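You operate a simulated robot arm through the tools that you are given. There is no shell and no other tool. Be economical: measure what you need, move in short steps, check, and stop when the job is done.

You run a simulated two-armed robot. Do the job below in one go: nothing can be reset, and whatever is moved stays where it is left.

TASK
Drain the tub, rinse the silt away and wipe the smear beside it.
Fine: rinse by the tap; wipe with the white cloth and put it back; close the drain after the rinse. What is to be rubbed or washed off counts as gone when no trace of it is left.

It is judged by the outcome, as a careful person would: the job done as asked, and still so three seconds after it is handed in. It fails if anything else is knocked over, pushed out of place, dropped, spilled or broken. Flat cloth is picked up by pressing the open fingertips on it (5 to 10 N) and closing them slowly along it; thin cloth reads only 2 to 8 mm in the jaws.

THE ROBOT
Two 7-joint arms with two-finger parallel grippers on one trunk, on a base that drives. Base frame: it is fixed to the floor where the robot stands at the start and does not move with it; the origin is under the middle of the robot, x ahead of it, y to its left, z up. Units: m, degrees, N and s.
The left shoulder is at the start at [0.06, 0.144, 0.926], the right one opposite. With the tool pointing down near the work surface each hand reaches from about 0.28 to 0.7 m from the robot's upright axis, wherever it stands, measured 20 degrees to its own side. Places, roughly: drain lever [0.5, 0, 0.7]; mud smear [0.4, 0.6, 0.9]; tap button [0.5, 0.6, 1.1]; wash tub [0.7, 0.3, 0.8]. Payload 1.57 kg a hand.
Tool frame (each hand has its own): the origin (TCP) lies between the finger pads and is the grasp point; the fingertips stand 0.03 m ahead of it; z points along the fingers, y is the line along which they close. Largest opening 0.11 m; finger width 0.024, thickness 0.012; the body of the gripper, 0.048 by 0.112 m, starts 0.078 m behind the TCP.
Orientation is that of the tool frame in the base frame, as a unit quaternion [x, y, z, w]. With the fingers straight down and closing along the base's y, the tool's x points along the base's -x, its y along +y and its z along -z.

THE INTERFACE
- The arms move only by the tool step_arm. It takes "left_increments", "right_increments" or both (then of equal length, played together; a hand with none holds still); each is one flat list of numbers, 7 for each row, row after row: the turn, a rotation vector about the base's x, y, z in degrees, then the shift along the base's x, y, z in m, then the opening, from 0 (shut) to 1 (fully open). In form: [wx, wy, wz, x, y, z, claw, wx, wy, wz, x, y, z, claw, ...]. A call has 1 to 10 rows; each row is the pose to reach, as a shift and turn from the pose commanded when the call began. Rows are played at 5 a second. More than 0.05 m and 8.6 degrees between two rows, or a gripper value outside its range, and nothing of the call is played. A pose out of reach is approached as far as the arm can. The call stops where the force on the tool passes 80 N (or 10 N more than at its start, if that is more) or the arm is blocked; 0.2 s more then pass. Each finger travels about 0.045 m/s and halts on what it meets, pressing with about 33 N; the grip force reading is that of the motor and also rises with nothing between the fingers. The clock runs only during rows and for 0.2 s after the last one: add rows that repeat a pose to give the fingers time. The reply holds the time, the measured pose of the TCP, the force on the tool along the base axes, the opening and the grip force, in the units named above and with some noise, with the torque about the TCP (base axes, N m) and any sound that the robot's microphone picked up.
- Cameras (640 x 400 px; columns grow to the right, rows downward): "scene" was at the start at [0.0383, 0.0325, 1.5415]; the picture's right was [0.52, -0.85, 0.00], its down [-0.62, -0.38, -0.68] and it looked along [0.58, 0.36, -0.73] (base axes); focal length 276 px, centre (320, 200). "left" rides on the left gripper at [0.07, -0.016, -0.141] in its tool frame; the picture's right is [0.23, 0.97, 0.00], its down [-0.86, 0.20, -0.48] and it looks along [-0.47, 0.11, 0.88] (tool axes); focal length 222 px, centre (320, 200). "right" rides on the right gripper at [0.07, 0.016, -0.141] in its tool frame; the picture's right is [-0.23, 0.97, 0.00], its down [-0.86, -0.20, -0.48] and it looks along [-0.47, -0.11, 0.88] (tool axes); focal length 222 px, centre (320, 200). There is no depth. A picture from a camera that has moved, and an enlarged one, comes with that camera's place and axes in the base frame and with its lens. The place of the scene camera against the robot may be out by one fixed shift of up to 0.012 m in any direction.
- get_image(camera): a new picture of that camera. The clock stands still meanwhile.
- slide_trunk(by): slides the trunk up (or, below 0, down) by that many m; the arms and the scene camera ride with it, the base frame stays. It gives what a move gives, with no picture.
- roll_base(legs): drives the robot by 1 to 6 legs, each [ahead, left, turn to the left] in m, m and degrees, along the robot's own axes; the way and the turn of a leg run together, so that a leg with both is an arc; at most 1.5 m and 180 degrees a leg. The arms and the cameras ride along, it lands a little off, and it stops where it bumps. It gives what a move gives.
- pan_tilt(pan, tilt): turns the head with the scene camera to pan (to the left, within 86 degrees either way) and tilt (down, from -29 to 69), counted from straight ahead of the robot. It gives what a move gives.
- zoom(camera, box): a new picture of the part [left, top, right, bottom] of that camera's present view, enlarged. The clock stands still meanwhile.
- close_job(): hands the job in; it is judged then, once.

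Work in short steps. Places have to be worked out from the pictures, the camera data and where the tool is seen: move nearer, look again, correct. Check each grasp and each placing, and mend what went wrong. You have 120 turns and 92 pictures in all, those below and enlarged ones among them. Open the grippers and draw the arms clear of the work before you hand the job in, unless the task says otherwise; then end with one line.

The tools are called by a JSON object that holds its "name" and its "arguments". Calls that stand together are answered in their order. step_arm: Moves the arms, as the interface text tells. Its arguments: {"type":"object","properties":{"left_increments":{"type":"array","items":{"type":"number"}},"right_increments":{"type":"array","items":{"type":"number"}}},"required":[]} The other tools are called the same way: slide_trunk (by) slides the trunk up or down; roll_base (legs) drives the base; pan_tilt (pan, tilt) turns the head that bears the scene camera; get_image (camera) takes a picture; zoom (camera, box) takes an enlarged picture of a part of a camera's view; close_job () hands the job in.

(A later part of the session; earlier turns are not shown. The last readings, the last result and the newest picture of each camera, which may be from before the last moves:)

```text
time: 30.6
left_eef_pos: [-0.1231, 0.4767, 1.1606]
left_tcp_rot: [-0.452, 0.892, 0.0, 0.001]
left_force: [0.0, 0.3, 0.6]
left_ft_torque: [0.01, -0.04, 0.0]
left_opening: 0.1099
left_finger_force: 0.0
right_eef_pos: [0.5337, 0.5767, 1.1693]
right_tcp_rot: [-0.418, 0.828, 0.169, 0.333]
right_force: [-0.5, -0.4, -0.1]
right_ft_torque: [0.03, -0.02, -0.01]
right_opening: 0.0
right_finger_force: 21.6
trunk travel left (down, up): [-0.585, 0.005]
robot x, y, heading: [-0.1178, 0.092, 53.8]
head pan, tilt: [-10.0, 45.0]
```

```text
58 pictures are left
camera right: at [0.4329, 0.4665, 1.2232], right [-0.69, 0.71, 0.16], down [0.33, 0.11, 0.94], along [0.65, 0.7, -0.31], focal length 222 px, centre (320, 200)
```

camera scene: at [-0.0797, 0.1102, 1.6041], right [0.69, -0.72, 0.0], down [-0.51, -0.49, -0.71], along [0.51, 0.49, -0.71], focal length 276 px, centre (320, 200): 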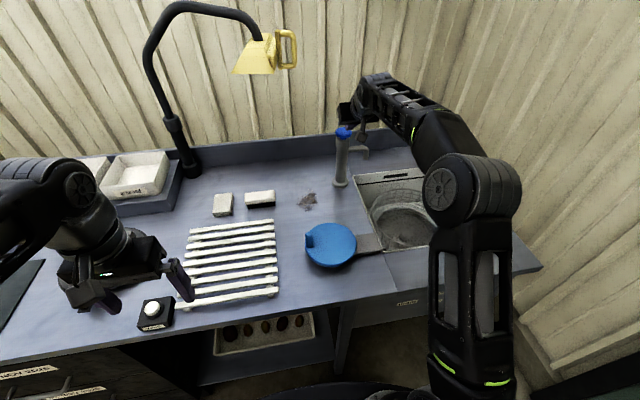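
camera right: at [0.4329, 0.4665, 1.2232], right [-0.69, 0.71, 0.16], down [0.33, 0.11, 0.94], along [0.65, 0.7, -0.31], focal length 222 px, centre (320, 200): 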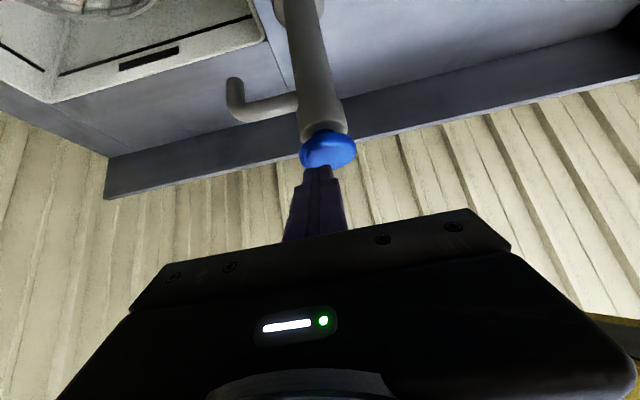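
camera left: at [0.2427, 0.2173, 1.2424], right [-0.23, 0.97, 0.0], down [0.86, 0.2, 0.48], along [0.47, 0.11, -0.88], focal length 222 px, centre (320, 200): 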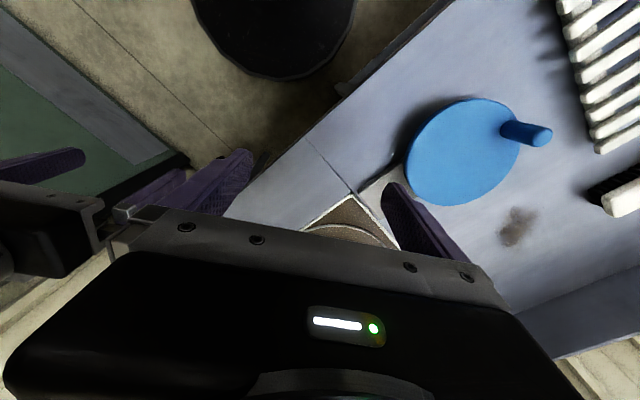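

Flow stops when released, so the button has to be held. I press again and hold it for about 1.6 s to start with, then keep holding.

{"name": "step_arm", "arguments": {"right_increments": [0, 0, 0, 0.015, 0.03, -0.01, 0, 0, 0, 0, 0.015, 0.03, -0.035, 0, 0, 0, 0, 0.015, 0.03, -0.048, 0, 0, 0, 0, 0.015, 0.03, -0.048, 0, 0, 0, 0, 0.015, 0.03, -0.048, 0, 0, 0, 0, 0.015, 0.03, -0.048, 0, 0, 0, 0, 0.015, 0.03, -0.048, 0, 0, 0, 0, 0.015, 0.03, -0.048, 0, 0, 0, 0, 0.015, 0.03, -0.048, 0, 0, 0, 0, 0.015, 0.03, -0.048, 0]}}

{"name": "step_arm", "arguments": {"right_increments": [0, 0, 0, 0, 0, 0, 0, 0, 0, 0, 0, 0, 0, 0, 0, 0, 0, 0, 0, 0, 0, 0, 0, 0, 0, 0, 0, 0, 0, 0, 0, 0, 0, 0, 0, 0, 0, 0, 0, 0, 0, 0, 0, 0, 0, 0, 0, 0, 0, 0, 0, 0, 0, 0, 0, 0, 0, 0, 0, 0, 0, 0, 0, 0, 0, 0, 0, 0, 0, 0]}}

{"name": "zoom", "arguments": {"camera": "scene", "box": [270, 80, 510, 250]}}

```text
time: 32.8
left_eef_pos: [-0.1278, 0.474, 1.1612]
left_tcp_rot: [-0.451, 0.893, 0.001, 0.002]
left_force: [1.1, -0.3, 0.0]
left_ft_torque: [0.02, 0.01, 0.02]
left_opening: 0.1104
left_finger_force: 0.0
right_eef_pos: [0.5487, 0.61, 1.1461]
right_tcp_rot: [-0.413, 0.82, 0.18, 0.353]
right_force: [-1.6, 9.2, 57.5]
right_ft_torque: [0.91, -0.43, -0.07]
right_opening: 0.0001
right_finger_force: 21.2
trunk travel left (down, up): [-0.585, 0.005]
robot x, y, heading: [-0.1166, 0.0903, 53.5]
head pan, tilt: [-10.0, 45.0]
heard: click
```

```text
time: 35.0
left_eef_pos: [-0.1289, 0.4752, 1.1608]
left_tcp_rot: [-0.45, 0.893, 0.001, 0.003]
left_force: [0.7, 0.0, -0.5]
left_ft_torque: [0.02, -0.01, -0.02]
left_opening: 0.11
left_finger_force: 0.1
right_eef_pos: [0.5479, 0.61, 1.1467]
right_tcp_rot: [-0.413, 0.82, 0.179, 0.353]
right_force: [-0.4, 8.3, 57.8]
right_ft_torque: [0.92, -0.4, 0.15]
right_opening: 0.0001
right_finger_force: 21.1
trunk travel left (down, up): [-0.585, 0.005]
robot x, y, heading: [-0.119, 0.0899, 53.4]
head pan, tilt: [-10.0, 45.0]
```

```text
2.35 times, centred on (390, 165) of scene
camera zoom: at [-0.0854, 0.1087, 1.6047], right [0.69, -0.72, 0.0], down [-0.51, -0.49, -0.71], along [0.52, 0.49, -0.7], focal length 649 px, centre (155, 282)
```

zoom: 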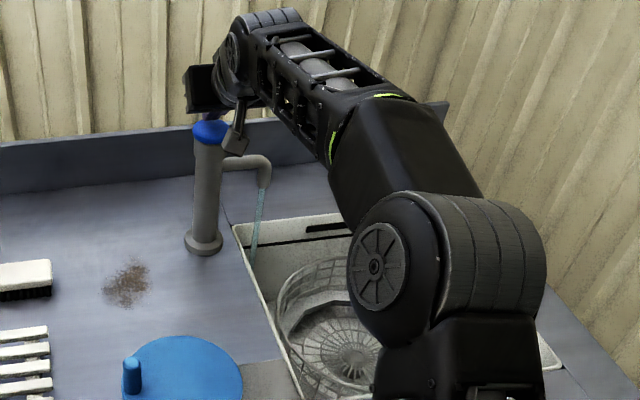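

Water runs and the tub bottom is getting paler. I keep holding.

{"name": "step_arm", "arguments": {"right_increments": [0, 0, 0, 0, 0, 0, 0, 0, 0, 0, 0, 0, 0, 0, 0, 0, 0, 0, 0, 0, 0, 0, 0, 0, 0, 0, 0, 0, 0, 0, 0, 0, 0, 0, 0, 0, 0, 0, 0, 0, 0, 0, 0, 0, 0, 0, 0, 0, 0, 0, 0, 0, 0, 0, 0, 0, 0, 0, 0, 0, 0, 0, 0, 0, 0, 0, 0, 0, 0, 0]}}

{"name": "step_arm", "arguments": {"right_increments": [0, 0, 0, 0, 0, 0, 0, 0, 0, 0, 0, 0, 0, 0, 0, 0, 0, 0, 0, 0, 0, 0, 0, 0, 0, 0, 0, 0, 0, 0, 0, 0, 0, 0, 0, 0, 0, 0, 0, 0, 0, 0, 0, 0, 0, 0, 0, 0, 0, 0, 0, 0, 0, 0, 0, 0, 0, 0, 0, 0, 0, 0, 0, 0, 0, 0, 0, 0, 0, 0]}}

{"name": "zoom", "arguments": {"camera": "scene", "box": [350, 150, 430, 250]}}

```text
time: 37.2
left_eef_pos: [-0.1274, 0.4754, 1.1604]
left_tcp_rot: [-0.451, 0.893, 0.0, 0.003]
left_force: [0.6, -0.3, 0.0]
left_ft_torque: [0.0, 0.01, -0.01]
left_opening: 0.1103
left_finger_force: 0.1
right_eef_pos: [0.5481, 0.6098, 1.1471]
right_tcp_rot: [-0.412, 0.82, 0.179, 0.354]
right_force: [-1.0, 8.1, 57.5]
right_ft_torque: [0.86, -0.42, 0.12]
right_opening: 0.0002
right_finger_force: 21.1
trunk travel left (down, up): [-0.585, 0.005]
robot x, y, heading: [-0.1225, 0.0901, 53.3]
head pan, tilt: [-10.0, 45.0]
```

```text
time: 39.4
left_eef_pos: [-0.128, 0.4758, 1.1601]
left_tcp_rot: [-0.451, 0.892, 0.001, 0.004]
left_force: [-0.5, -0.3, -0.6]
left_ft_torque: [0.0, 0.01, -0.02]
left_opening: 0.1101
left_finger_force: 0.1
right_eef_pos: [0.5485, 0.6102, 1.1471]
right_tcp_rot: [-0.413, 0.82, 0.179, 0.353]
right_force: [-1.8, 7.8, 58.3]
right_ft_torque: [0.86, -0.43, 0.06]
right_opening: 0.0
right_finger_force: 21.3
trunk travel left (down, up): [-0.585, 0.005]
robot x, y, heading: [-0.1203, 0.0891, 53.6]
head pan, tilt: [-10.0, 45.0]
```

```text
4.00 times, centred on (390, 200) of scene
camera zoom: at [-0.0854, 0.1086, 1.6047], right [0.69, -0.72, 0.0], down [-0.51, -0.49, -0.71], along [0.52, 0.49, -0.7], focal length 1104 px, centre (40, 200)
```

zoom: 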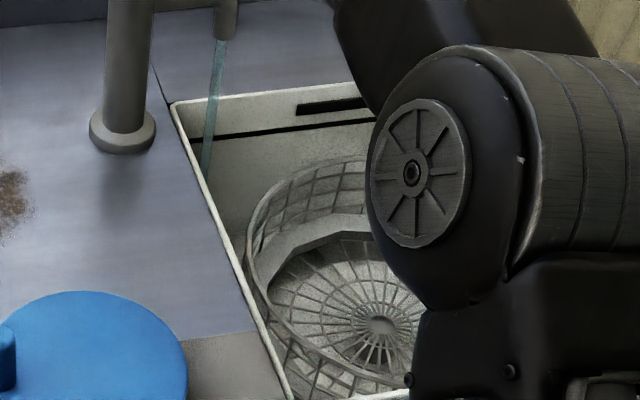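

Bottom looks nearly clean. I hold a bit longer for certainty, then lift and retract the hand to see the whole tub.

{"name": "step_arm", "arguments": {"right_increments": [0, 0, 0, 0, 0, 0, 0, 0, 0, 0, 0, 0, 0, 0, 0, 0, 0, 0, 0, 0, 0, 0, 0, 0, 0, 0, 0, 0, 0, 0, 0, 0, 0, 0, 0, 0, 0, 0, 0, 0, 0, 0, 0, 0, 0, 0, 0, 0, 0, 0, 0, 0, 0, 0, 0, 0, 0, 0, 0, 0, 0, 0, 0, 0, 0, 0, 0, 0, 0, 0]}}

{"name": "step_arm", "arguments": {"right_increments": [0, 0, 0, 0, 0, 0.025, 0, 0, 0, 0, 0, 0, 0.05, 0, 0, 0, 0, -0.0145, -0.0325, 0.06, 0, 0, 0, 0, -0.029, -0.065, 0.06, 0, 0, 0, 0, -0.0435, -0.0975, 0.06, 0, 0, 0, 0, -0.058, -0.13, 0.06, 0, 0, 0, 0, -0.0725, -0.1625, 0.06, 0, 0, 0, 0, -0.087, -0.195, 0.06, 0]}}

{"name": "step_arm", "arguments": {"right_increments": [-4.52, 3.34, 0, 0.01, -0.045, 0, 0, -9.05, 6.67, 0, 0.02, -0.09, 0, 0, -13.57, 10.0, 0, 0.03, -0.135, 0, 0, -18.1, 13.35, 0, 0.04, -0.18, 0, 0, -22.6, 16.7, 0, 0.05, -0.225, 0, 0, -27.15, 20.0, 0, 0.05, -0.265, 0, 0, -31.7, 23.4, 0, 0.05, -0.3, 0, 0, -36.2, 26.7, 0, 0.05, -0.32, 0, 0]}}

{"name": "get_image", "arguments": {"camera": "scene"}}

```text
time: 41.6
left_eef_pos: [-0.1274, 0.4751, 1.1611]
left_tcp_rot: [-0.451, 0.892, 0.001, 0.003]
left_force: [-0.8, -0.3, 0.7]
left_ft_torque: [-0.01, 0.0, 0.02]
left_opening: 0.1097
left_finger_force: 0.0
right_eef_pos: [0.5488, 0.6107, 1.1468]
right_tcp_rot: [-0.413, 0.82, 0.179, 0.354]
right_force: [-1.3, 7.2, 58.4]
right_ft_torque: [0.86, -0.42, 0.08]
right_opening: 0.0002
right_finger_force: 21.3
trunk travel left (down, up): [-0.585, 0.005]
robot x, y, heading: [-0.1218, 0.0847, 53.7]
head pan, tilt: [-10.0, 45.0]
```

```text
time: 43.4
left_eef_pos: [-0.1229, 0.4769, 1.1599]
left_tcp_rot: [-0.451, 0.893, 0.0, 0.001]
left_force: [-0.2, 0.7, -0.1]
left_ft_torque: [0.03, -0.02, 0.01]
left_opening: 0.1099
left_finger_force: 0.0
right_eef_pos: [0.4611, 0.4152, 1.1839]
right_tcp_rot: [-0.417, 0.828, 0.17, 0.335]
right_force: [-0.7, 0.3, -0.4]
right_ft_torque: [0.02, 0.0, -0.02]
right_opening: 0.0
right_finger_force: 21.3
trunk travel left (down, up): [-0.585, 0.005]
robot x, y, heading: [-0.1209, 0.0929, 53.6]
head pan, tilt: [-10.0, 45.0]
```

```text
time: 45.2
left_eef_pos: [-0.1231, 0.4777, 1.1593]
left_tcp_rot: [-0.451, 0.893, -0.001, 0.001]
left_force: [0.9, -0.5, -0.6]
left_ft_torque: [0.04, 0.0, 0.03]
left_opening: 0.1098
left_finger_force: 0.0
right_eef_pos: [0.5129, 0.1144, 1.1833]
right_tcp_rot: [-0.45, 0.892, 0.02, 0.038]
right_force: [0.1, 0.9, -1.1]
right_ft_torque: [-0.04, 0.0, 0.02]
right_opening: 0.0001
right_finger_force: 21.3
right hand out of reach, approached as far as the arm can: row 8
trunk travel left (down, up): [-0.585, 0.005]
robot x, y, heading: [-0.119, 0.0909, 53.5]
head pan, tilt: [-10.0, 45.0]
```

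```text
55 pictures are left
camera scene: at [-0.0786, 0.1122, 1.6044], right [0.69, -0.72, 0.0], down [-0.51, -0.49, -0.71], along [0.51, 0.49, -0.71], focal length 276 px, centre (320, 200)
```

scene: 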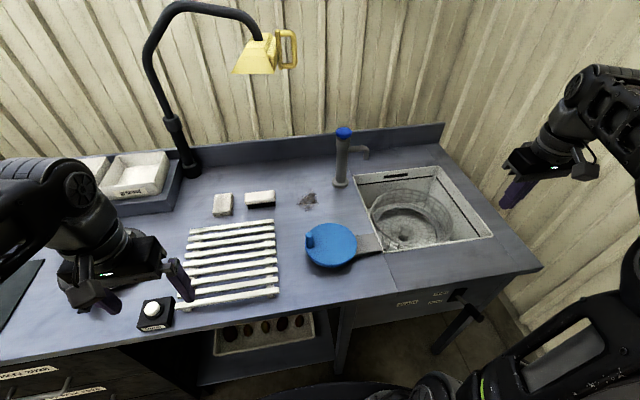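

{"name": "zoom", "arguments": {"camera": "scene", "box": [350, 155, 500, 260]}}

```text
3.81 times, centred on (425, 208) of scene
camera zoom: at [-0.0786, 0.1122, 1.6044], right [0.69, -0.72, 0.0], down [-0.51, -0.49, -0.71], along [0.51, 0.49, -0.71], focal length 1051 px, centre (-80, 171)
```

zoom: 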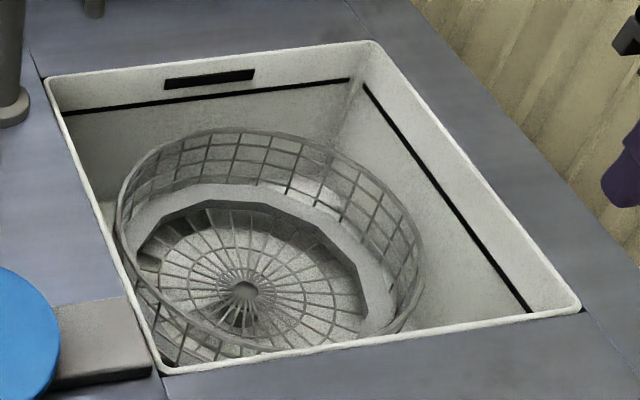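

The tub looks clean from here; I check with the right hand's camera from above before closing the drain.

{"name": "step_arm", "arguments": {"right_increments": [0, 0, 0, 0.015, 0.035, 0, 0, 0, 0, 0, 0.03, 0.07, 0, 0, 0, 0, 0, 0.03, 0.11, 0, 0, 0, 0, 0, 0.03, 0.11, 0, 0]}}

{"name": "zoom", "arguments": {"camera": "right", "box": [220, 20, 500, 240]}}

```text
time: 46.2
left_eef_pos: [-0.1236, 0.4782, 1.1589]
left_tcp_rot: [-0.45, 0.893, 0.0, 0.0]
left_force: [0.3, 0.4, -0.7]
left_ft_torque: [0.02, -0.03, -0.02]
left_opening: 0.11
left_finger_force: 0.0
right_eef_pos: [0.5323, 0.1701, 1.1828]
right_tcp_rot: [-0.45, 0.892, 0.019, 0.039]
right_force: [0.1, -0.2, 0.0]
right_ft_torque: [-0.03, -0.03, 0.02]
right_opening: 0.0
right_finger_force: 21.4
right hand out of reach, approached as far as the arm can: row 2, 3, 4
trunk travel left (down, up): [-0.585, 0.005]
robot x, y, heading: [-0.1207, 0.0885, 53.6]
head pan, tilt: [-10.0, 45.0]
```

```text
1.82 times, centred on (360, 130) of right
camera zoom: at [0.471, 0.114, 1.3176], right [-0.65, 0.76, 0.02], down [0.64, 0.53, 0.55], along [0.41, 0.37, -0.83], focal length 404 px, centre (247, 327)
```

zoom: 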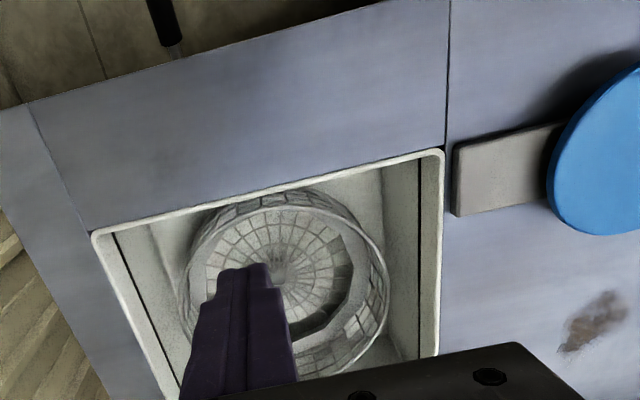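

A dark crescent shows at the back of the tub bottom; I enlarge to decide whether it is shadow or silt.

{"name": "zoom", "arguments": {"camera": "scene", "box": [365, 185, 455, 245]}}

{"name": "zoom", "arguments": {"camera": "right", "box": [290, 90, 400, 190]}}

```text
6.67 times, centred on (410, 215) of scene
camera zoom: at [-0.0795, 0.1122, 1.6044], right [0.69, -0.72, 0.0], down [-0.51, -0.49, -0.71], along [0.51, 0.49, -0.71], focal length 1840 px, centre (-280, 100)
```

zoom: 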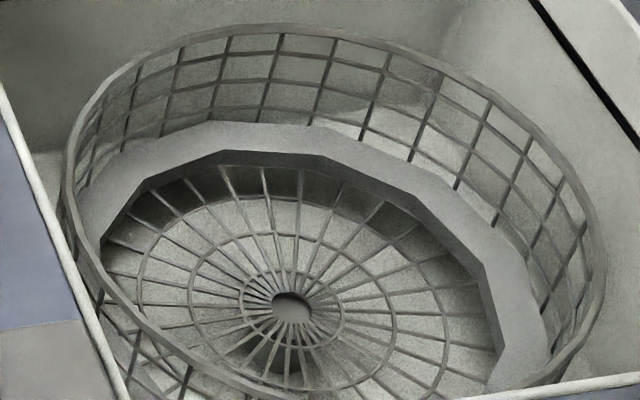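

```text
4.00 times, centred on (345, 140) of right
camera zoom: at [0.471, 0.114, 1.3176], right [-0.65, 0.76, 0.02], down [0.64, 0.53, 0.55], along [0.41, 0.37, -0.83], focal length 888 px, centre (220, 440)
```

zoom: 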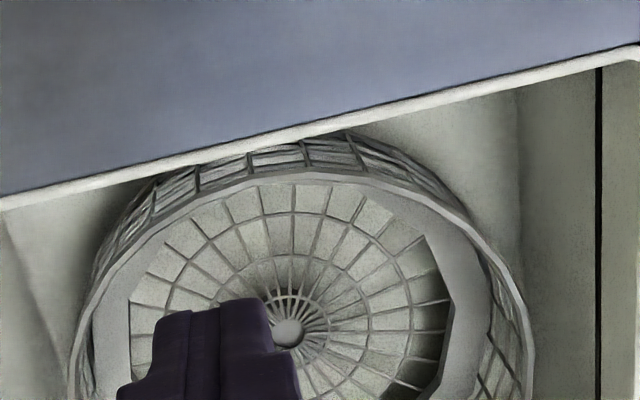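

That crescent is just the shadow of the basket's band: the tub is clean. Now I bring the right hand back to above the lever to close the drain.

{"name": "step_arm", "arguments": {"right_increments": [0, 0, 0, -0.0155, -0.0435, -0.01, 0.3, 0, 0, 0, -0.031, -0.087, -0.02, 0.6, 0, 0, 0, -0.0465, -0.13, -0.03, 0.6, 0, 0, 0, -0.066, -0.174, -0.04, 0.6, 0, 0, 0, -0.066, -0.174, -0.08, 0.6, 0, 0, 0, -0.066, -0.174, -0.12, 0.6]}}

{"name": "get_image", "arguments": {"camera": "right"}}

```text
time: 47.6
left_eef_pos: [-0.1224, 0.4778, 1.16]
left_tcp_rot: [-0.451, 0.892, -0.001, 0.0]
left_force: [-0.4, -0.7, -0.2]
left_ft_torque: [0.04, -0.01, -0.01]
left_opening: 0.11
left_finger_force: 0.0
right_eef_pos: [0.471, -0.0047, 1.0617]
right_tcp_rot: [-0.449, 0.892, 0.02, 0.037]
right_force: [-0.3, -0.4, -0.6]
right_ft_torque: [0.0, -0.02, -0.02]
right_opening: 0.066
right_finger_force: 0.0
trunk travel left (down, up): [-0.585, 0.005]
robot x, y, heading: [-0.1172, 0.0918, 53.5]
head pan, tilt: [-10.0, 45.0]
```

```text
50 pictures are left
camera right: at [0.4101, -0.0603, 1.1958], right [-0.65, 0.76, 0.02], down [0.64, 0.53, 0.55], along [0.41, 0.37, -0.84], focal length 222 px, centre (320, 200)
```

right: 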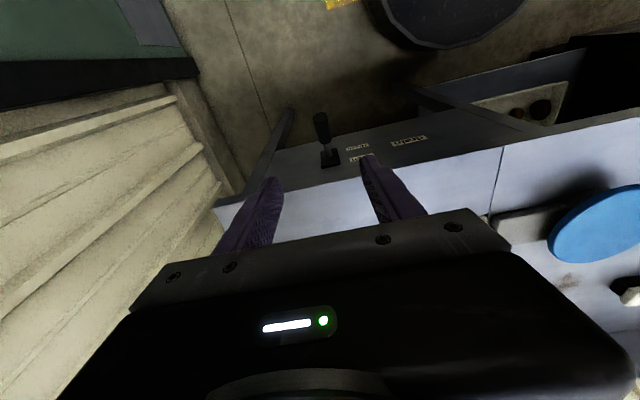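

Lever seen up, between finger lines. I straighten the tilt and descend to the grip at (0.487, 0.020, 0.80).

{"name": "step_arm", "arguments": {"right_increments": [-2, 1.5, 0, 0.005, 0.008, -0.04, 0.6, -3.9, 2.9, 0, 0.01, 0.016, -0.08, 0.6, -3.9, 2.9, 0, 0.016, 0.025, -0.12, 0.6, -3.9, 2.9, 0, 0.016, 0.025, -0.16, 0.6, -3.9, 2.9, 0, 0.016, 0.025, -0.18, 0.6]}}

{"name": "get_image", "arguments": {"camera": "right"}}

```text
time: 48.8
left_eef_pos: [-0.1235, 0.4788, 1.1597]
left_tcp_rot: [-0.451, 0.892, 0.0, 0.0]
left_force: [0.6, 0.5, 0.4]
left_ft_torque: [-0.01, 0.0, -0.02]
left_opening: 0.11
left_finger_force: 0.0
right_eef_pos: [0.4852, 0.022, 0.8829]
right_tcp_rot: [-0.45, 0.893, 0.0, -0.001]
right_force: [0.3, 0.1, -0.9]
right_ft_torque: [0.01, 0.03, -0.01]
right_opening: 0.0664
right_finger_force: 0.0
trunk travel left (down, up): [-0.585, 0.005]
robot x, y, heading: [-0.1171, 0.088, 53.6]
head pan, tilt: [-10.0, 45.0]
```

```text
49 pictures are left
camera right: at [0.4297, -0.0244, 1.0248], right [-0.65, 0.76, 0.0], down [0.67, 0.57, 0.48], along [0.36, 0.31, -0.88], focal length 222 px, centre (320, 200)
```

right: 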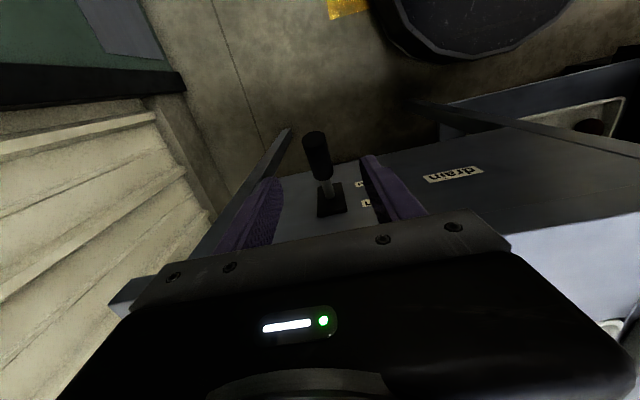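

Aligned. Descend and close on the lever.

{"name": "step_arm", "arguments": {"right_increments": [0, 0, 0, 0, 0, -0.04, 0.6, 0, 0, 0, 0, 0, -0.083, 0.6, 0, 0, 0, 0, 0, -0.083, 0.3, 0, 0, 0, 0, 0, -0.083, 0.0, 0, 0, 0, 0, 0, -0.083, 0.0, 0, 0, 0, 0, 0, -0.083, 0.0]}}

{"name": "get_image", "arguments": {"camera": "right"}}

```text
time: 50.2
left_eef_pos: [-0.1208, 0.4769, 1.1597]
left_tcp_rot: [-0.451, 0.892, 0.001, 0.0]
left_force: [-0.1, 0.3, 0.6]
left_ft_torque: [0.01, 0.02, 0.02]
left_opening: 0.1099
left_finger_force: 0.0
right_eef_pos: [0.4871, 0.021, 0.8016]
right_tcp_rot: [-0.449, 0.894, -0.001, 0.002]
right_force: [19.4, -14.0, 1.0]
right_ft_torque: [-0.3, -0.38, 0.33]
right_opening: 0.0259
right_finger_force: 27.2
trunk travel left (down, up): [-0.585, 0.005]
robot x, y, heading: [-0.1225, 0.0911, 53.5]
head pan, tilt: [-10.0, 45.0]
```

```text
48 pictures are left
camera right: at [0.4313, -0.0253, 0.9432], right [-0.65, 0.76, 0.0], down [0.67, 0.57, 0.48], along [0.37, 0.31, -0.88], focal length 222 px, centre (320, 200)
```

right: 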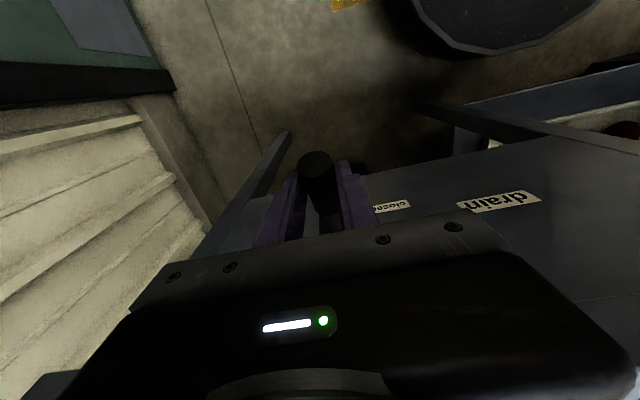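

Gripped. I swing it back down along the arc to "closed".

{"name": "step_arm", "arguments": {"right_increments": [0, 0, 0, -0.0055, -0.0095, -0.02, 0, 0, 0, 0, -0.0085, -0.0145, -0.0395, 0, 0, 0, 0, -0.009, -0.0155, -0.0593, 0, 0, 0, 0, -0.0075, -0.013, -0.079, 0, 0, 0, 0, -0.0035, -0.008, -0.0977, 0, 0, 0, 0, 0.0015, -0.001, -0.111, 0, 0, 0, 0, 0.0015, -0.001, -0.111, 0]}}

{"name": "get_image", "arguments": {"camera": "right"}}

```text
time: 51.8
left_eef_pos: [-0.1228, 0.4761, 1.1595]
left_tcp_rot: [-0.45, 0.893, 0.0, 0.0]
left_force: [-0.2, -0.1, 0.5]
left_ft_torque: [-0.01, -0.03, 0.0]
left_opening: 0.11
left_finger_force: 0.0
right_eef_pos: [0.4837, 0.0173, 0.6903]
right_tcp_rot: [-0.449, 0.893, -0.001, -0.002]
right_force: [9.9, -22.8, 19.6]
right_ft_torque: [-0.58, 0.17, 0.4]
right_opening: 0.0257
right_finger_force: 37.2
trunk travel left (down, up): [-0.585, 0.005]
robot x, y, heading: [-0.1202, 0.0874, 53.8]
head pan, tilt: [-10.0, 45.0]
```

```text
47 pictures are left
camera right: at [0.4292, -0.0291, 0.8309], right [-0.65, 0.76, 0.0], down [0.67, 0.57, 0.48], along [0.36, 0.31, -0.88], focal length 222 px, centre (320, 200)
```

right: 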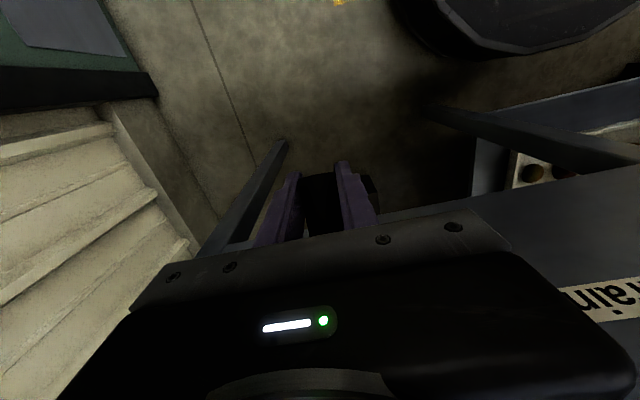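

At the lower stop (z 0.690, below the original). I release and lift the right hand clear, pulling slightly back.

{"name": "step_arm", "arguments": {"right_increments": [0, 0, 0, 0, 0, 0.003, 0.3, 0, 0, 0, 0, 0, 0.003, 0.6, 0, 0, 0, 0, 0, 0.003, 0.6, 0, 0, 0, -0.012, -0.016, 0.04, 0.6, 0, 0, 0, -0.024, -0.032, 0.08, 0.6, 0, 0, 0, -0.024, -0.032, 0.125, 0.6, 0, 0, 0, -0.024, -0.032, 0.17, 0.6, 0, 0, 0, -0.024, -0.032, 0.215, 0.6, 0, 0, 0, -0.024, -0.032, 0.26, 0.6, 0, 0, 0, -0.04, -0.03, 0.3, 0.6]}}

{"name": "get_image", "arguments": {"camera": "right"}}

{"name": "pan_tilt", "arguments": {"pan": 20, "tilt": 45}}

{"name": "get_image", "arguments": {"camera": "scene"}}

```text
time: 54.0
left_eef_pos: [-0.1239, 0.4776, 1.1592]
left_tcp_rot: [-0.451, 0.893, 0.0, 0.0]
left_force: [-0.8, 0.4, 0.6]
left_ft_torque: [0.0, -0.01, -0.01]
left_opening: 0.1101
left_finger_force: 0.1
right_eef_pos: [0.4419, -0.0088, 0.9899]
right_tcp_rot: [-0.45, 0.893, 0.0, -0.001]
right_force: [-0.3, -0.3, 0.3]
right_ft_torque: [0.0, -0.01, 0.02]
right_opening: 0.0661
right_finger_force: 0.0
trunk travel left (down, up): [-0.585, 0.005]
robot x, y, heading: [-0.1205, 0.0887, 53.6]
head pan, tilt: [-10.0, 45.0]
```

```text
46 pictures are left
camera right: at [0.3883, -0.056, 1.1304], right [-0.65, 0.76, 0.0], down [0.67, 0.57, 0.48], along [0.36, 0.31, -0.88], focal length 222 px, centre (320, 200)
```

right: 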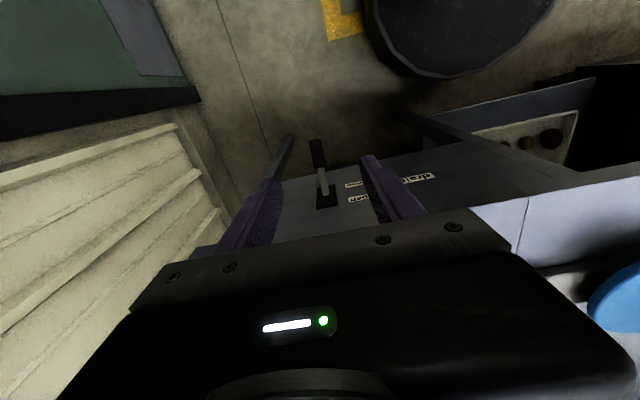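

```text
time: 55.0
left_eef_pos: [-0.1218, 0.478, 1.1608]
left_tcp_rot: [-0.451, 0.892, 0.0, -0.001]
left_force: [0.2, -0.1, 0.1]
left_ft_torque: [0.01, -0.03, -0.01]
left_opening: 0.1099
left_finger_force: 0.0
right_eef_pos: [0.4443, -0.0094, 0.9875]
right_tcp_rot: [-0.45, 0.893, 0.0, -0.001]
right_force: [0.3, 0.0, 0.3]
right_ft_torque: [0.0, 0.02, 0.02]
right_opening: 0.0659
right_finger_force: 0.1
trunk travel left (down, up): [-0.585, 0.005]
robot x, y, heading: [-0.1185, 0.0909, 53.4]
head pan, tilt: [20.0, 45.0]
```

```text
45 pictures are left
camera scene: at [-0.1142, 0.1343, 1.6043], right [0.96, -0.28, 0.0], down [-0.2, -0.68, -0.71], along [0.2, 0.68, -0.71], focal length 276 px, centre (320, 200)
```

scene: 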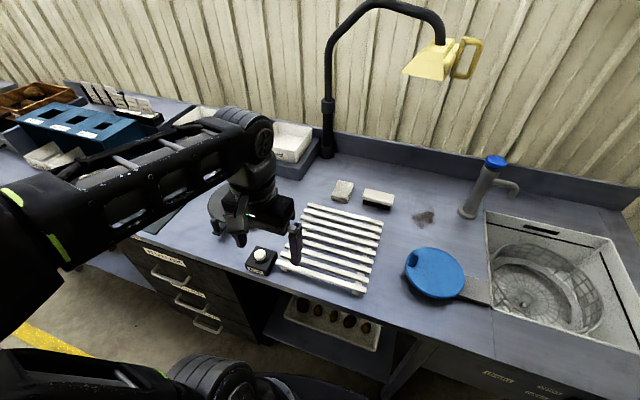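

The lever is down at "closed" again. Next, the cloth (≈(0.18,0.865)): I send the left hand, tilted 35° forward, to hover short of it and look.

{"name": "step_arm", "arguments": {"left_increments": [3.12, -2.31, 0, 0.0267, 0.0339, -0.0067, 1, 6.24, -4.62, 0, 0.0534, 0.0678, -0.0133, 1, 9.37, -6.93, 0, 0.08, 0.1017, -0.02, 1, 12.5, -9.24, 0, 0.1067, 0.1356, -0.0267, 1, 15.6, -11.55, 0, 0.1334, 0.1695, -0.0333, 1, 18.7, -13.87, 0, 0.16, 0.2033, -0.04, 1, 21.86, -16.18, 0, 0.1867, 0.2372, -0.0467, 1, 25, -18.5, 0, 0.2134, 0.2711, -0.0533, 1, 28.1, -20.8, 0, 0.24, 0.305, -0.06, 1, 28.1, -20.8, 0, 0.24, 0.305, -0.06, 1]}}

{"name": "get_image", "arguments": {"camera": "left"}}

{"name": "get_image", "arguments": {"camera": "scene"}}

```text
time: 57.2
left_eef_pos: [0.1167, 0.7829, 1.099]
left_tcp_rot: [-0.43, 0.851, 0.135, 0.269]
left_force: [0.1, 0.8, 0.3]
left_ft_torque: [0.01, -0.03, -0.05]
left_opening: 0.1102
left_finger_force: 0.1
right_eef_pos: [0.4426, -0.0097, 0.9893]
right_tcp_rot: [-0.45, 0.893, 0.001, -0.001]
right_force: [0.5, 0.4, 0.6]
right_ft_torque: [-0.01, 0.0, -0.02]
right_opening: 0.0657
right_finger_force: 0.0
trunk travel left (down, up): [-0.585, 0.005]
robot x, y, heading: [-0.1223, 0.0886, 53.6]
head pan, tilt: [20.0, 45.0]
```

```text
44 pictures are left
camera left: at [0.0497, 0.6621, 1.1769], right [-0.89, 0.43, -0.13], down [0.09, 0.46, 0.88], along [0.44, 0.78, -0.45], focal length 222 px, centre (320, 200)
```

left: 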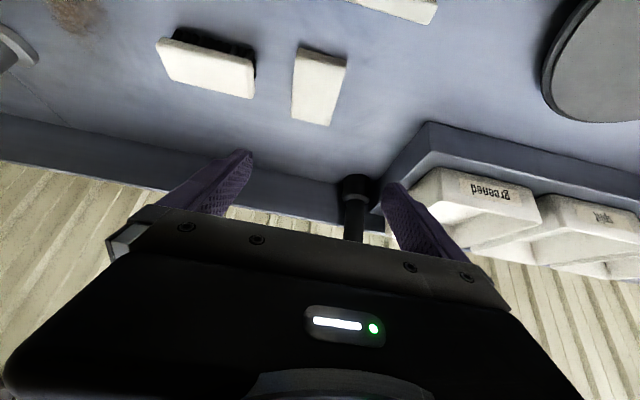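

```text
43 pictures are left
camera scene: at [-0.1149, 0.1337, 1.6044], right [0.96, -0.28, 0.0], down [-0.2, -0.68, -0.71], along [0.2, 0.68, -0.71], focal length 276 px, centre (320, 200)
```

scene: 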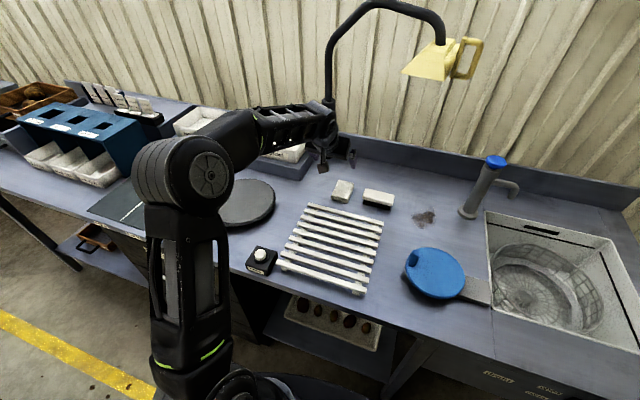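

Left camera gives the stack ≈6 cm (along the counter) × 11 cm (deep), centred ≈(0.183, 0.843). I move above it with opening 0.8, then check.

{"name": "step_arm", "arguments": {"left_increments": [0, 0, 0, 0.019, 0.0162, -0.03, 0.8, 0, 0, 0, 0.038, 0.0324, -0.06, 0.8, 0, 0, 0, 0.057, 0.0486, -0.09, 0.8, 0, 0, 0, 0.057, 0.0486, -0.125, 0.8, 0, 0, 0, 0.057, 0.0486, -0.14, 0.8, 0, 0, 0, 0.057, 0.0486, -0.14, 0.8]}}

{"name": "get_image", "arguments": {"camera": "left"}}

{"name": "zoom", "arguments": {"camera": "scene", "box": [280, 120, 440, 220]}}

```text
time: 58.6
left_eef_pos: [0.1736, 0.8316, 0.9583]
left_tcp_rot: [-0.43, 0.852, 0.135, 0.268]
left_force: [-0.1, -0.3, 0.5]
left_ft_torque: [0.03, -0.01, 0.03]
left_opening: 0.088
left_finger_force: 0.1
right_eef_pos: [0.4451, -0.0093, 0.9881]
right_tcp_rot: [-0.45, 0.893, 0.0, -0.001]
right_force: [0.4, -0.7, -0.8]
right_ft_torque: [-0.01, 0.0, -0.02]
right_opening: 0.0659
right_finger_force: 0.0
trunk travel left (down, up): [-0.585, 0.005]
robot x, y, heading: [-0.1193, 0.0898, 53.5]
head pan, tilt: [20.0, 45.0]
```

```text
42 pictures are left
camera left: at [0.1063, 0.7115, 1.036], right [-0.89, 0.43, -0.13], down [0.09, 0.46, 0.88], along [0.44, 0.78, -0.45], focal length 222 px, centre (320, 200)
```

left: 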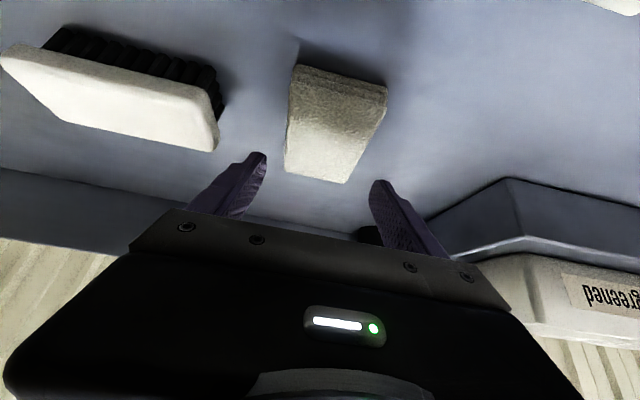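

```text
4.00 times, centred on (360, 170) of scene
camera zoom: at [-0.1145, 0.1341, 1.6044], right [0.96, -0.28, 0.0], down [-0.2, -0.68, -0.71], along [0.2, 0.68, -0.71], focal length 1104 px, centre (160, 320)
```

zoom: 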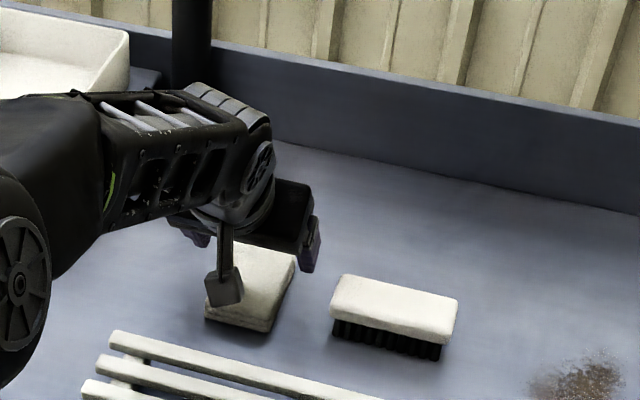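

The stack is centred between the fingers (≈7.3 cm wide). I open slightly more and descend toward z≈0.908.

{"name": "step_arm", "arguments": {"left_increments": [0, 0, 0, 0.006, 0.008, -0.015, 0.9, 0, 0, 0, 0.006, 0.008, -0.03, 0.9, 0, 0, 0, 0.006, 0.008, -0.042, 0.9, 0, 0, 0, 0.006, 0.008, -0.049, 0.9, 0, 0, 0, 0.006, 0.008, -0.049, 0.9]}}

{"name": "get_image", "arguments": {"camera": "left"}}

```text
time: 59.8
left_eef_pos: [0.1802, 0.8409, 0.9315]
left_tcp_rot: [-0.428, 0.847, 0.143, 0.282]
left_force: [-12.3, -16.6, 68.2]
left_ft_torque: [0.12, 0.28, -1.9]
left_opening: 0.0987
left_finger_force: 0.0
right_eef_pos: [0.4417, -0.0159, 0.9897]
right_tcp_rot: [-0.45, 0.893, 0.003, 0.002]
right_force: [0.9, 0.8, 0.6]
right_ft_torque: [-0.01, 0.01, 0.0]
right_opening: 0.0659
right_finger_force: 0.0
trunk travel left (down, up): [-0.585, 0.005]
robot x, y, heading: [-0.1173, 0.0921, 53.6]
head pan, tilt: [20.0, 45.0]
```

```text
40 pictures are left
camera left: at [0.1114, 0.7177, 1.0036], right [-0.89, 0.43, -0.14], down [0.07, 0.44, 0.9], along [0.45, 0.79, -0.42], focal length 222 px, centre (320, 200)
```

left: 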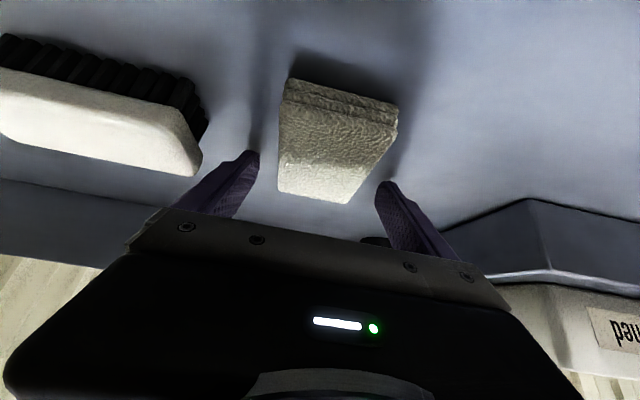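

The fingertips met the counter (68 N), so the counter top is at about 0.90. I lift to z≈0.935, go back 1.5 cm and then close on the stack.

{"name": "step_arm", "arguments": {"left_increments": [0, 0, 0, 0, 0, 0.026, 0.9, 0, 0, 0, -0.009, -0.012, 0.026, 0.9, 0, 0, 0, -0.009, -0.012, 0.026, 0.8, 0, 0, 0, -0.009, -0.012, 0.026, 0.7, 0, 0, 0, -0.009, -0.012, 0.026, 0.6, 0, 0, 0, -0.009, -0.012, 0.026, 0.5, 0, 0, 0, -0.009, -0.012, 0.026, 0.4, 0, 0, 0, -0.009, -0.012, 0.026, 0.4]}}

{"name": "get_image", "arguments": {"camera": "left"}}

```text
time: 61.6
left_eef_pos: [0.17, 0.8277, 0.9377]
left_tcp_rot: [-0.431, 0.851, 0.135, 0.268]
left_force: [-1.0, 0.0, -0.2]
left_ft_torque: [0.02, -0.03, -0.01]
left_opening: 0.0613
left_finger_force: 32.8
right_eef_pos: [0.4436, -0.0095, 0.9891]
right_tcp_rot: [-0.45, 0.893, 0.001, -0.001]
right_force: [0.0, -0.1, -1.3]
right_ft_torque: [-0.02, -0.02, 0.0]
right_opening: 0.0661
right_finger_force: 0.2
trunk travel left (down, up): [-0.585, 0.005]
robot x, y, heading: [-0.1239, 0.0899, 53.5]
head pan, tilt: [20.0, 45.0]
```

```text
39 pictures are left
camera left: at [0.1029, 0.7081, 1.0141], right [-0.89, 0.43, -0.13], down [0.09, 0.46, 0.88], along [0.44, 0.78, -0.45], focal length 222 px, centre (320, 200)
```

left: 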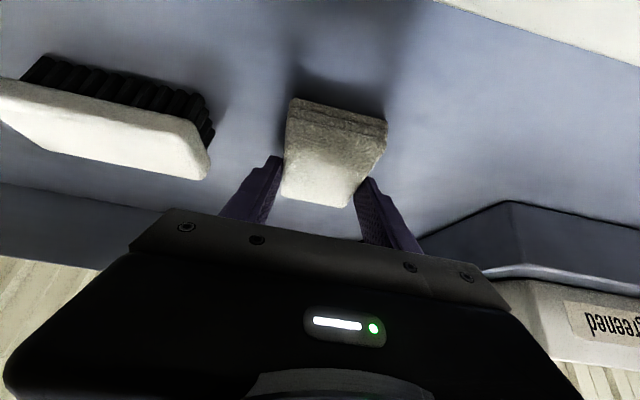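

Gripped at 61 mm with 33 N. I lift 6 cm and check that the cloth comes along.

{"name": "step_arm", "arguments": {"left_increments": [0, 0, 0, 0, 0, 0.02, 0.3, 0, 0, 0, 0, 0, 0.04, 0.3, 0, 0, 0, 0, 0, 0.06, 0.3, 0, 0, 0, 0, 0, 0.06, 0.3]}}

{"name": "get_image", "arguments": {"camera": "left"}}

{"name": "zoom", "arguments": {"camera": "scene", "box": [280, 120, 440, 220]}}

```text
time: 62.6
left_eef_pos: [0.1712, 0.8268, 0.9972]
left_tcp_rot: [-0.429, 0.852, 0.134, 0.269]
left_force: [0.5, -1.1, -1.0]
left_ft_torque: [-0.02, 0.04, 0.0]
left_opening: 0.0609
left_finger_force: 33.2
right_eef_pos: [0.4438, -0.0095, 0.9888]
right_tcp_rot: [-0.452, 0.892, 0.0, -0.001]
right_force: [0.6, 0.3, -1.1]
right_ft_torque: [0.0, 0.01, 0.0]
right_opening: 0.0662
right_finger_force: 0.0
trunk travel left (down, up): [-0.585, 0.005]
robot x, y, heading: [-0.1228, 0.0869, 53.4]
head pan, tilt: [20.0, 45.0]
```

```text
38 pictures are left
camera left: at [0.1045, 0.7068, 1.0744], right [-0.89, 0.43, -0.13], down [0.09, 0.46, 0.88], along [0.44, 0.78, -0.45], focal length 222 px, centre (320, 200)
```

left: 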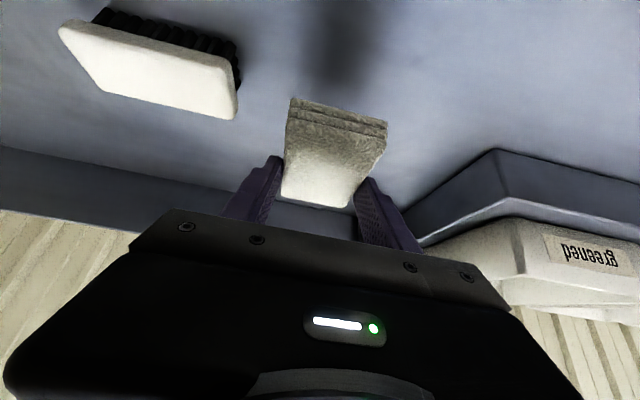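

```text
4.00 times, centred on (360, 170) of scene
camera zoom: at [-0.1142, 0.1347, 1.6043], right [0.96, -0.28, 0.0], down [-0.2, -0.68, -0.71], along [0.2, 0.68, -0.71], focal length 1104 px, centre (160, 320)
```

zoom: 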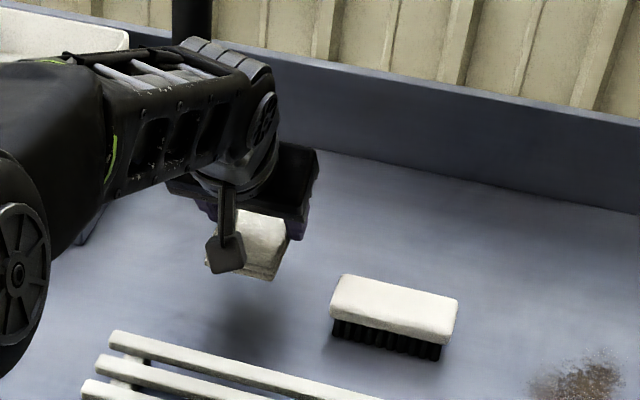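

Cloth is held as a firm pad. The smear, recomputed for counter z=0.90, is at ≈(0.396, 0.629). I carry the cloth over the brush at z≈1.05 to above it.

{"name": "step_arm", "arguments": {"left_increments": [0, 0, 0, 0, 0, 0.04, 0.3, 0, 0, 0, 0.02, -0.018, 0.055, 0.3, 0, 0, 0, 0.052, -0.048, 0.055, 0.3, 0, 0, 0, 0.085, -0.078, 0.055, 0.3, 0, 0, 0, 0.118, -0.109, 0.055, 0.3, 0, 0, 0, 0.152, -0.14, 0.055, 0.3, 0, 0, 0, 0.186, -0.171, 0.055, 0.3, 0, 0, 0, 0.219, -0.201, 0.05, 0.3, 0, 0, 0, 0.219, -0.201, 0.02, 0.3, 0, 0, 0, 0.219, -0.201, 0.0, 0.3]}}

{"name": "get_image", "arguments": {"camera": "left"}}

{"name": "get_image", "arguments": {"camera": "scene"}}

```text
time: 64.8
left_eef_pos: [0.3905, 0.6267, 0.9958]
left_tcp_rot: [-0.43, 0.851, 0.135, 0.269]
left_force: [0.5, 1.3, -0.1]
left_ft_torque: [0.02, 0.01, 0.0]
left_opening: 0.0608
left_finger_force: 32.9
right_eef_pos: [0.4453, -0.0096, 0.9883]
right_tcp_rot: [-0.45, 0.893, 0.001, -0.002]
right_force: [0.4, 0.3, 0.0]
right_ft_torque: [-0.02, 0.02, -0.03]
right_opening: 0.0661
right_finger_force: 0.0
trunk travel left (down, up): [-0.585, 0.005]
robot x, y, heading: [-0.1178, 0.0887, 53.8]
head pan, tilt: [20.0, 45.0]
```

```text
36 pictures are left
camera left: at [0.3231, 0.5063, 1.0734], right [-0.89, 0.43, -0.13], down [0.09, 0.46, 0.88], along [0.44, 0.78, -0.45], focal length 222 px, centre (320, 200)
```

left: 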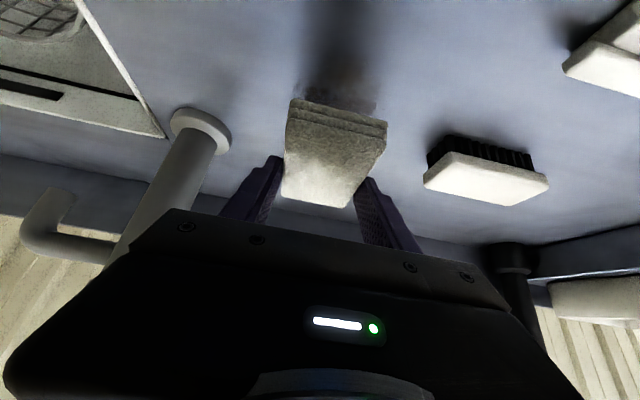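

```text
35 pictures are left
camera scene: at [-0.1138, 0.1341, 1.6044], right [0.96, -0.28, 0.0], down [-0.2, -0.68, -0.71], along [0.2, 0.68, -0.71], focal length 276 px, centre (320, 200)
```

scene: 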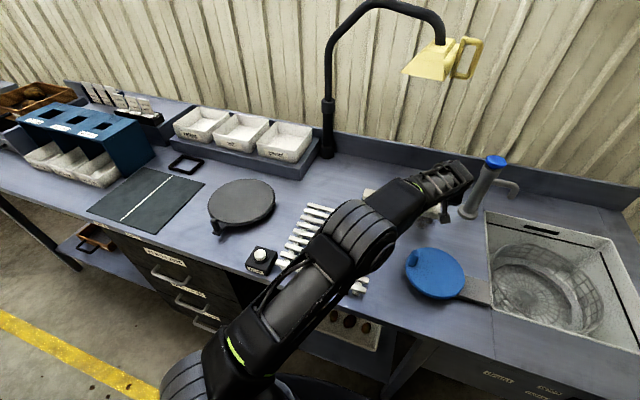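

Part of the smear shows just by the pad, as expected. I lower it with light pressure and start stroking over the smear area.

{"name": "step_arm", "arguments": {"left_increments": [0, 0, 0, 0, 0, -0.04, 0.3, 0, 0, 0, 0, 0, -0.064, 0.3, 0, 0, 0, 0.0238, 0.0322, -0.064, 0.3, 0, 0, 0, 0, 0, -0.064, 0.3, 0, 0, 0, -0.0238, -0.0322, -0.064, 0.3, 0, 0, 0, 0.0003, -0.05, -0.064, 0.3, 0, 0, 0, 0.0241, -0.0178, -0.064, 0.3, 0, 0, 0, 0.0479, 0.0144, -0.064, 0.3, 0, 0, 0, 0.0158, 0.0381, -0.064, 0.3, 0, 0, 0, -0.0114, 0.0519, -0.064, 0.3]}}

{"name": "get_image", "arguments": {"camera": "left"}}

```text
time: 67.0
left_eef_pos: [0.381, 0.679, 0.936]
left_tcp_rot: [-0.43, 0.851, 0.136, 0.271]
left_force: [3.4, -0.7, 13.7]
left_ft_torque: [0.02, -0.11, 0.01]
left_opening: 0.0611
left_finger_force: 33.2
left hand out of reach, approached as far as the arm can: row 8
right_eef_pos: [0.4443, -0.0106, 0.9893]
right_tcp_rot: [-0.45, 0.893, 0.001, -0.001]
right_force: [-0.7, 0.3, -0.1]
right_ft_torque: [-0.01, 0.01, -0.04]
right_opening: 0.0661
right_finger_force: 0.1
trunk travel left (down, up): [-0.585, 0.005]
robot x, y, heading: [-0.1218, 0.0895, 53.3]
head pan, tilt: [20.0, 45.0]
```

```text
34 pictures are left
camera left: at [0.3131, 0.5578, 1.0123], right [-0.89, 0.43, -0.13], down [0.09, 0.46, 0.88], along [0.44, 0.78, -0.45], focal length 222 px, centre (320, 200)
```

left: 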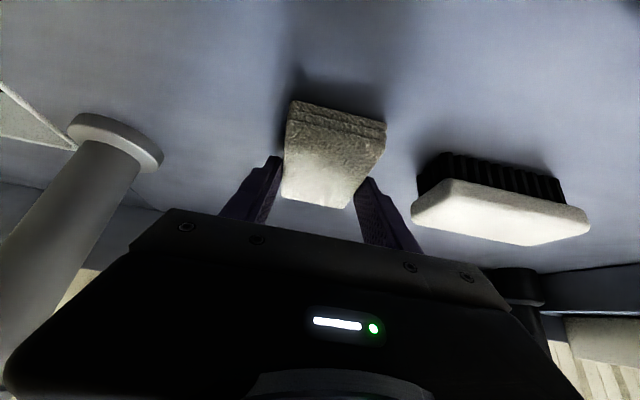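

Contact force is 14 N and the smear is going. I wipe the remaining lanes, then lift and look.

{"name": "step_arm", "arguments": {"left_increments": [0, 0, 0, -0.0238, -0.0322, 0, 0.3, 0, 0, 0, -0.0475, -0.0643, 0, 0.3, 0, 0, 0, -0.0314, -0.0762, 0, 0.3, 0, 0, 0, -0.0077, -0.0441, 0, 0.3, 0, 0, 0, 0.0161, -0.0119, 0, 0.3, 0, 0, 0, 0.0383, -0.0407, 0, 0.3, 0, 0, 0, 0.0145, -0.0729, 0, 0.3, 0, 0, 0, -0.0093, -0.1051, 0, 0.3, 0, 0, 0, -0.02, -0.12, 0.035, 0.3, 0, 0, 0, -0.04, -0.145, 0.07, 0.3]}}

{"name": "get_image", "arguments": {"camera": "left"}}

{"name": "zoom", "arguments": {"camera": "scene", "box": [360, 150, 520, 250]}}

```text
time: 69.2
left_eef_pos: [0.3346, 0.535, 1.0019]
left_tcp_rot: [-0.43, 0.852, 0.135, 0.268]
left_force: [-0.6, 0.6, -0.8]
left_ft_torque: [0.0, 0.0, 0.0]
left_opening: 0.0608
left_finger_force: 33.0
right_eef_pos: [0.4446, -0.0101, 0.9895]
right_tcp_rot: [-0.45, 0.893, 0.0, -0.001]
right_force: [-1.0, -0.4, 0.1]
right_ft_torque: [0.05, -0.03, 0.01]
right_opening: 0.066
right_finger_force: 0.0
trunk travel left (down, up): [-0.585, 0.005]
robot x, y, heading: [-0.1189, 0.0873, 53.3]
head pan, tilt: [20.0, 45.0]
```

```text
33 pictures are left
camera left: at [0.2667, 0.4142, 1.0797], right [-0.89, 0.43, -0.13], down [0.09, 0.46, 0.88], along [0.44, 0.78, -0.45], focal length 222 px, centre (320, 200)
```

left: 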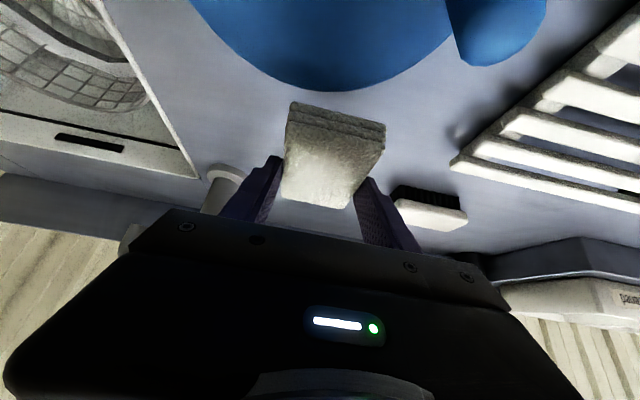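

```text
4.00 times, centred on (440, 200) of scene
camera zoom: at [-0.1152, 0.1331, 1.6043], right [0.96, -0.28, 0.0], down [-0.2, -0.68, -0.71], along [0.2, 0.68, -0.71], focal length 1104 px, centre (-160, 200)
```

zoom: 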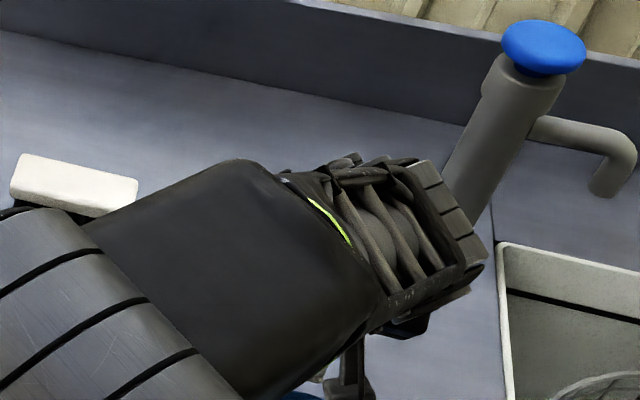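

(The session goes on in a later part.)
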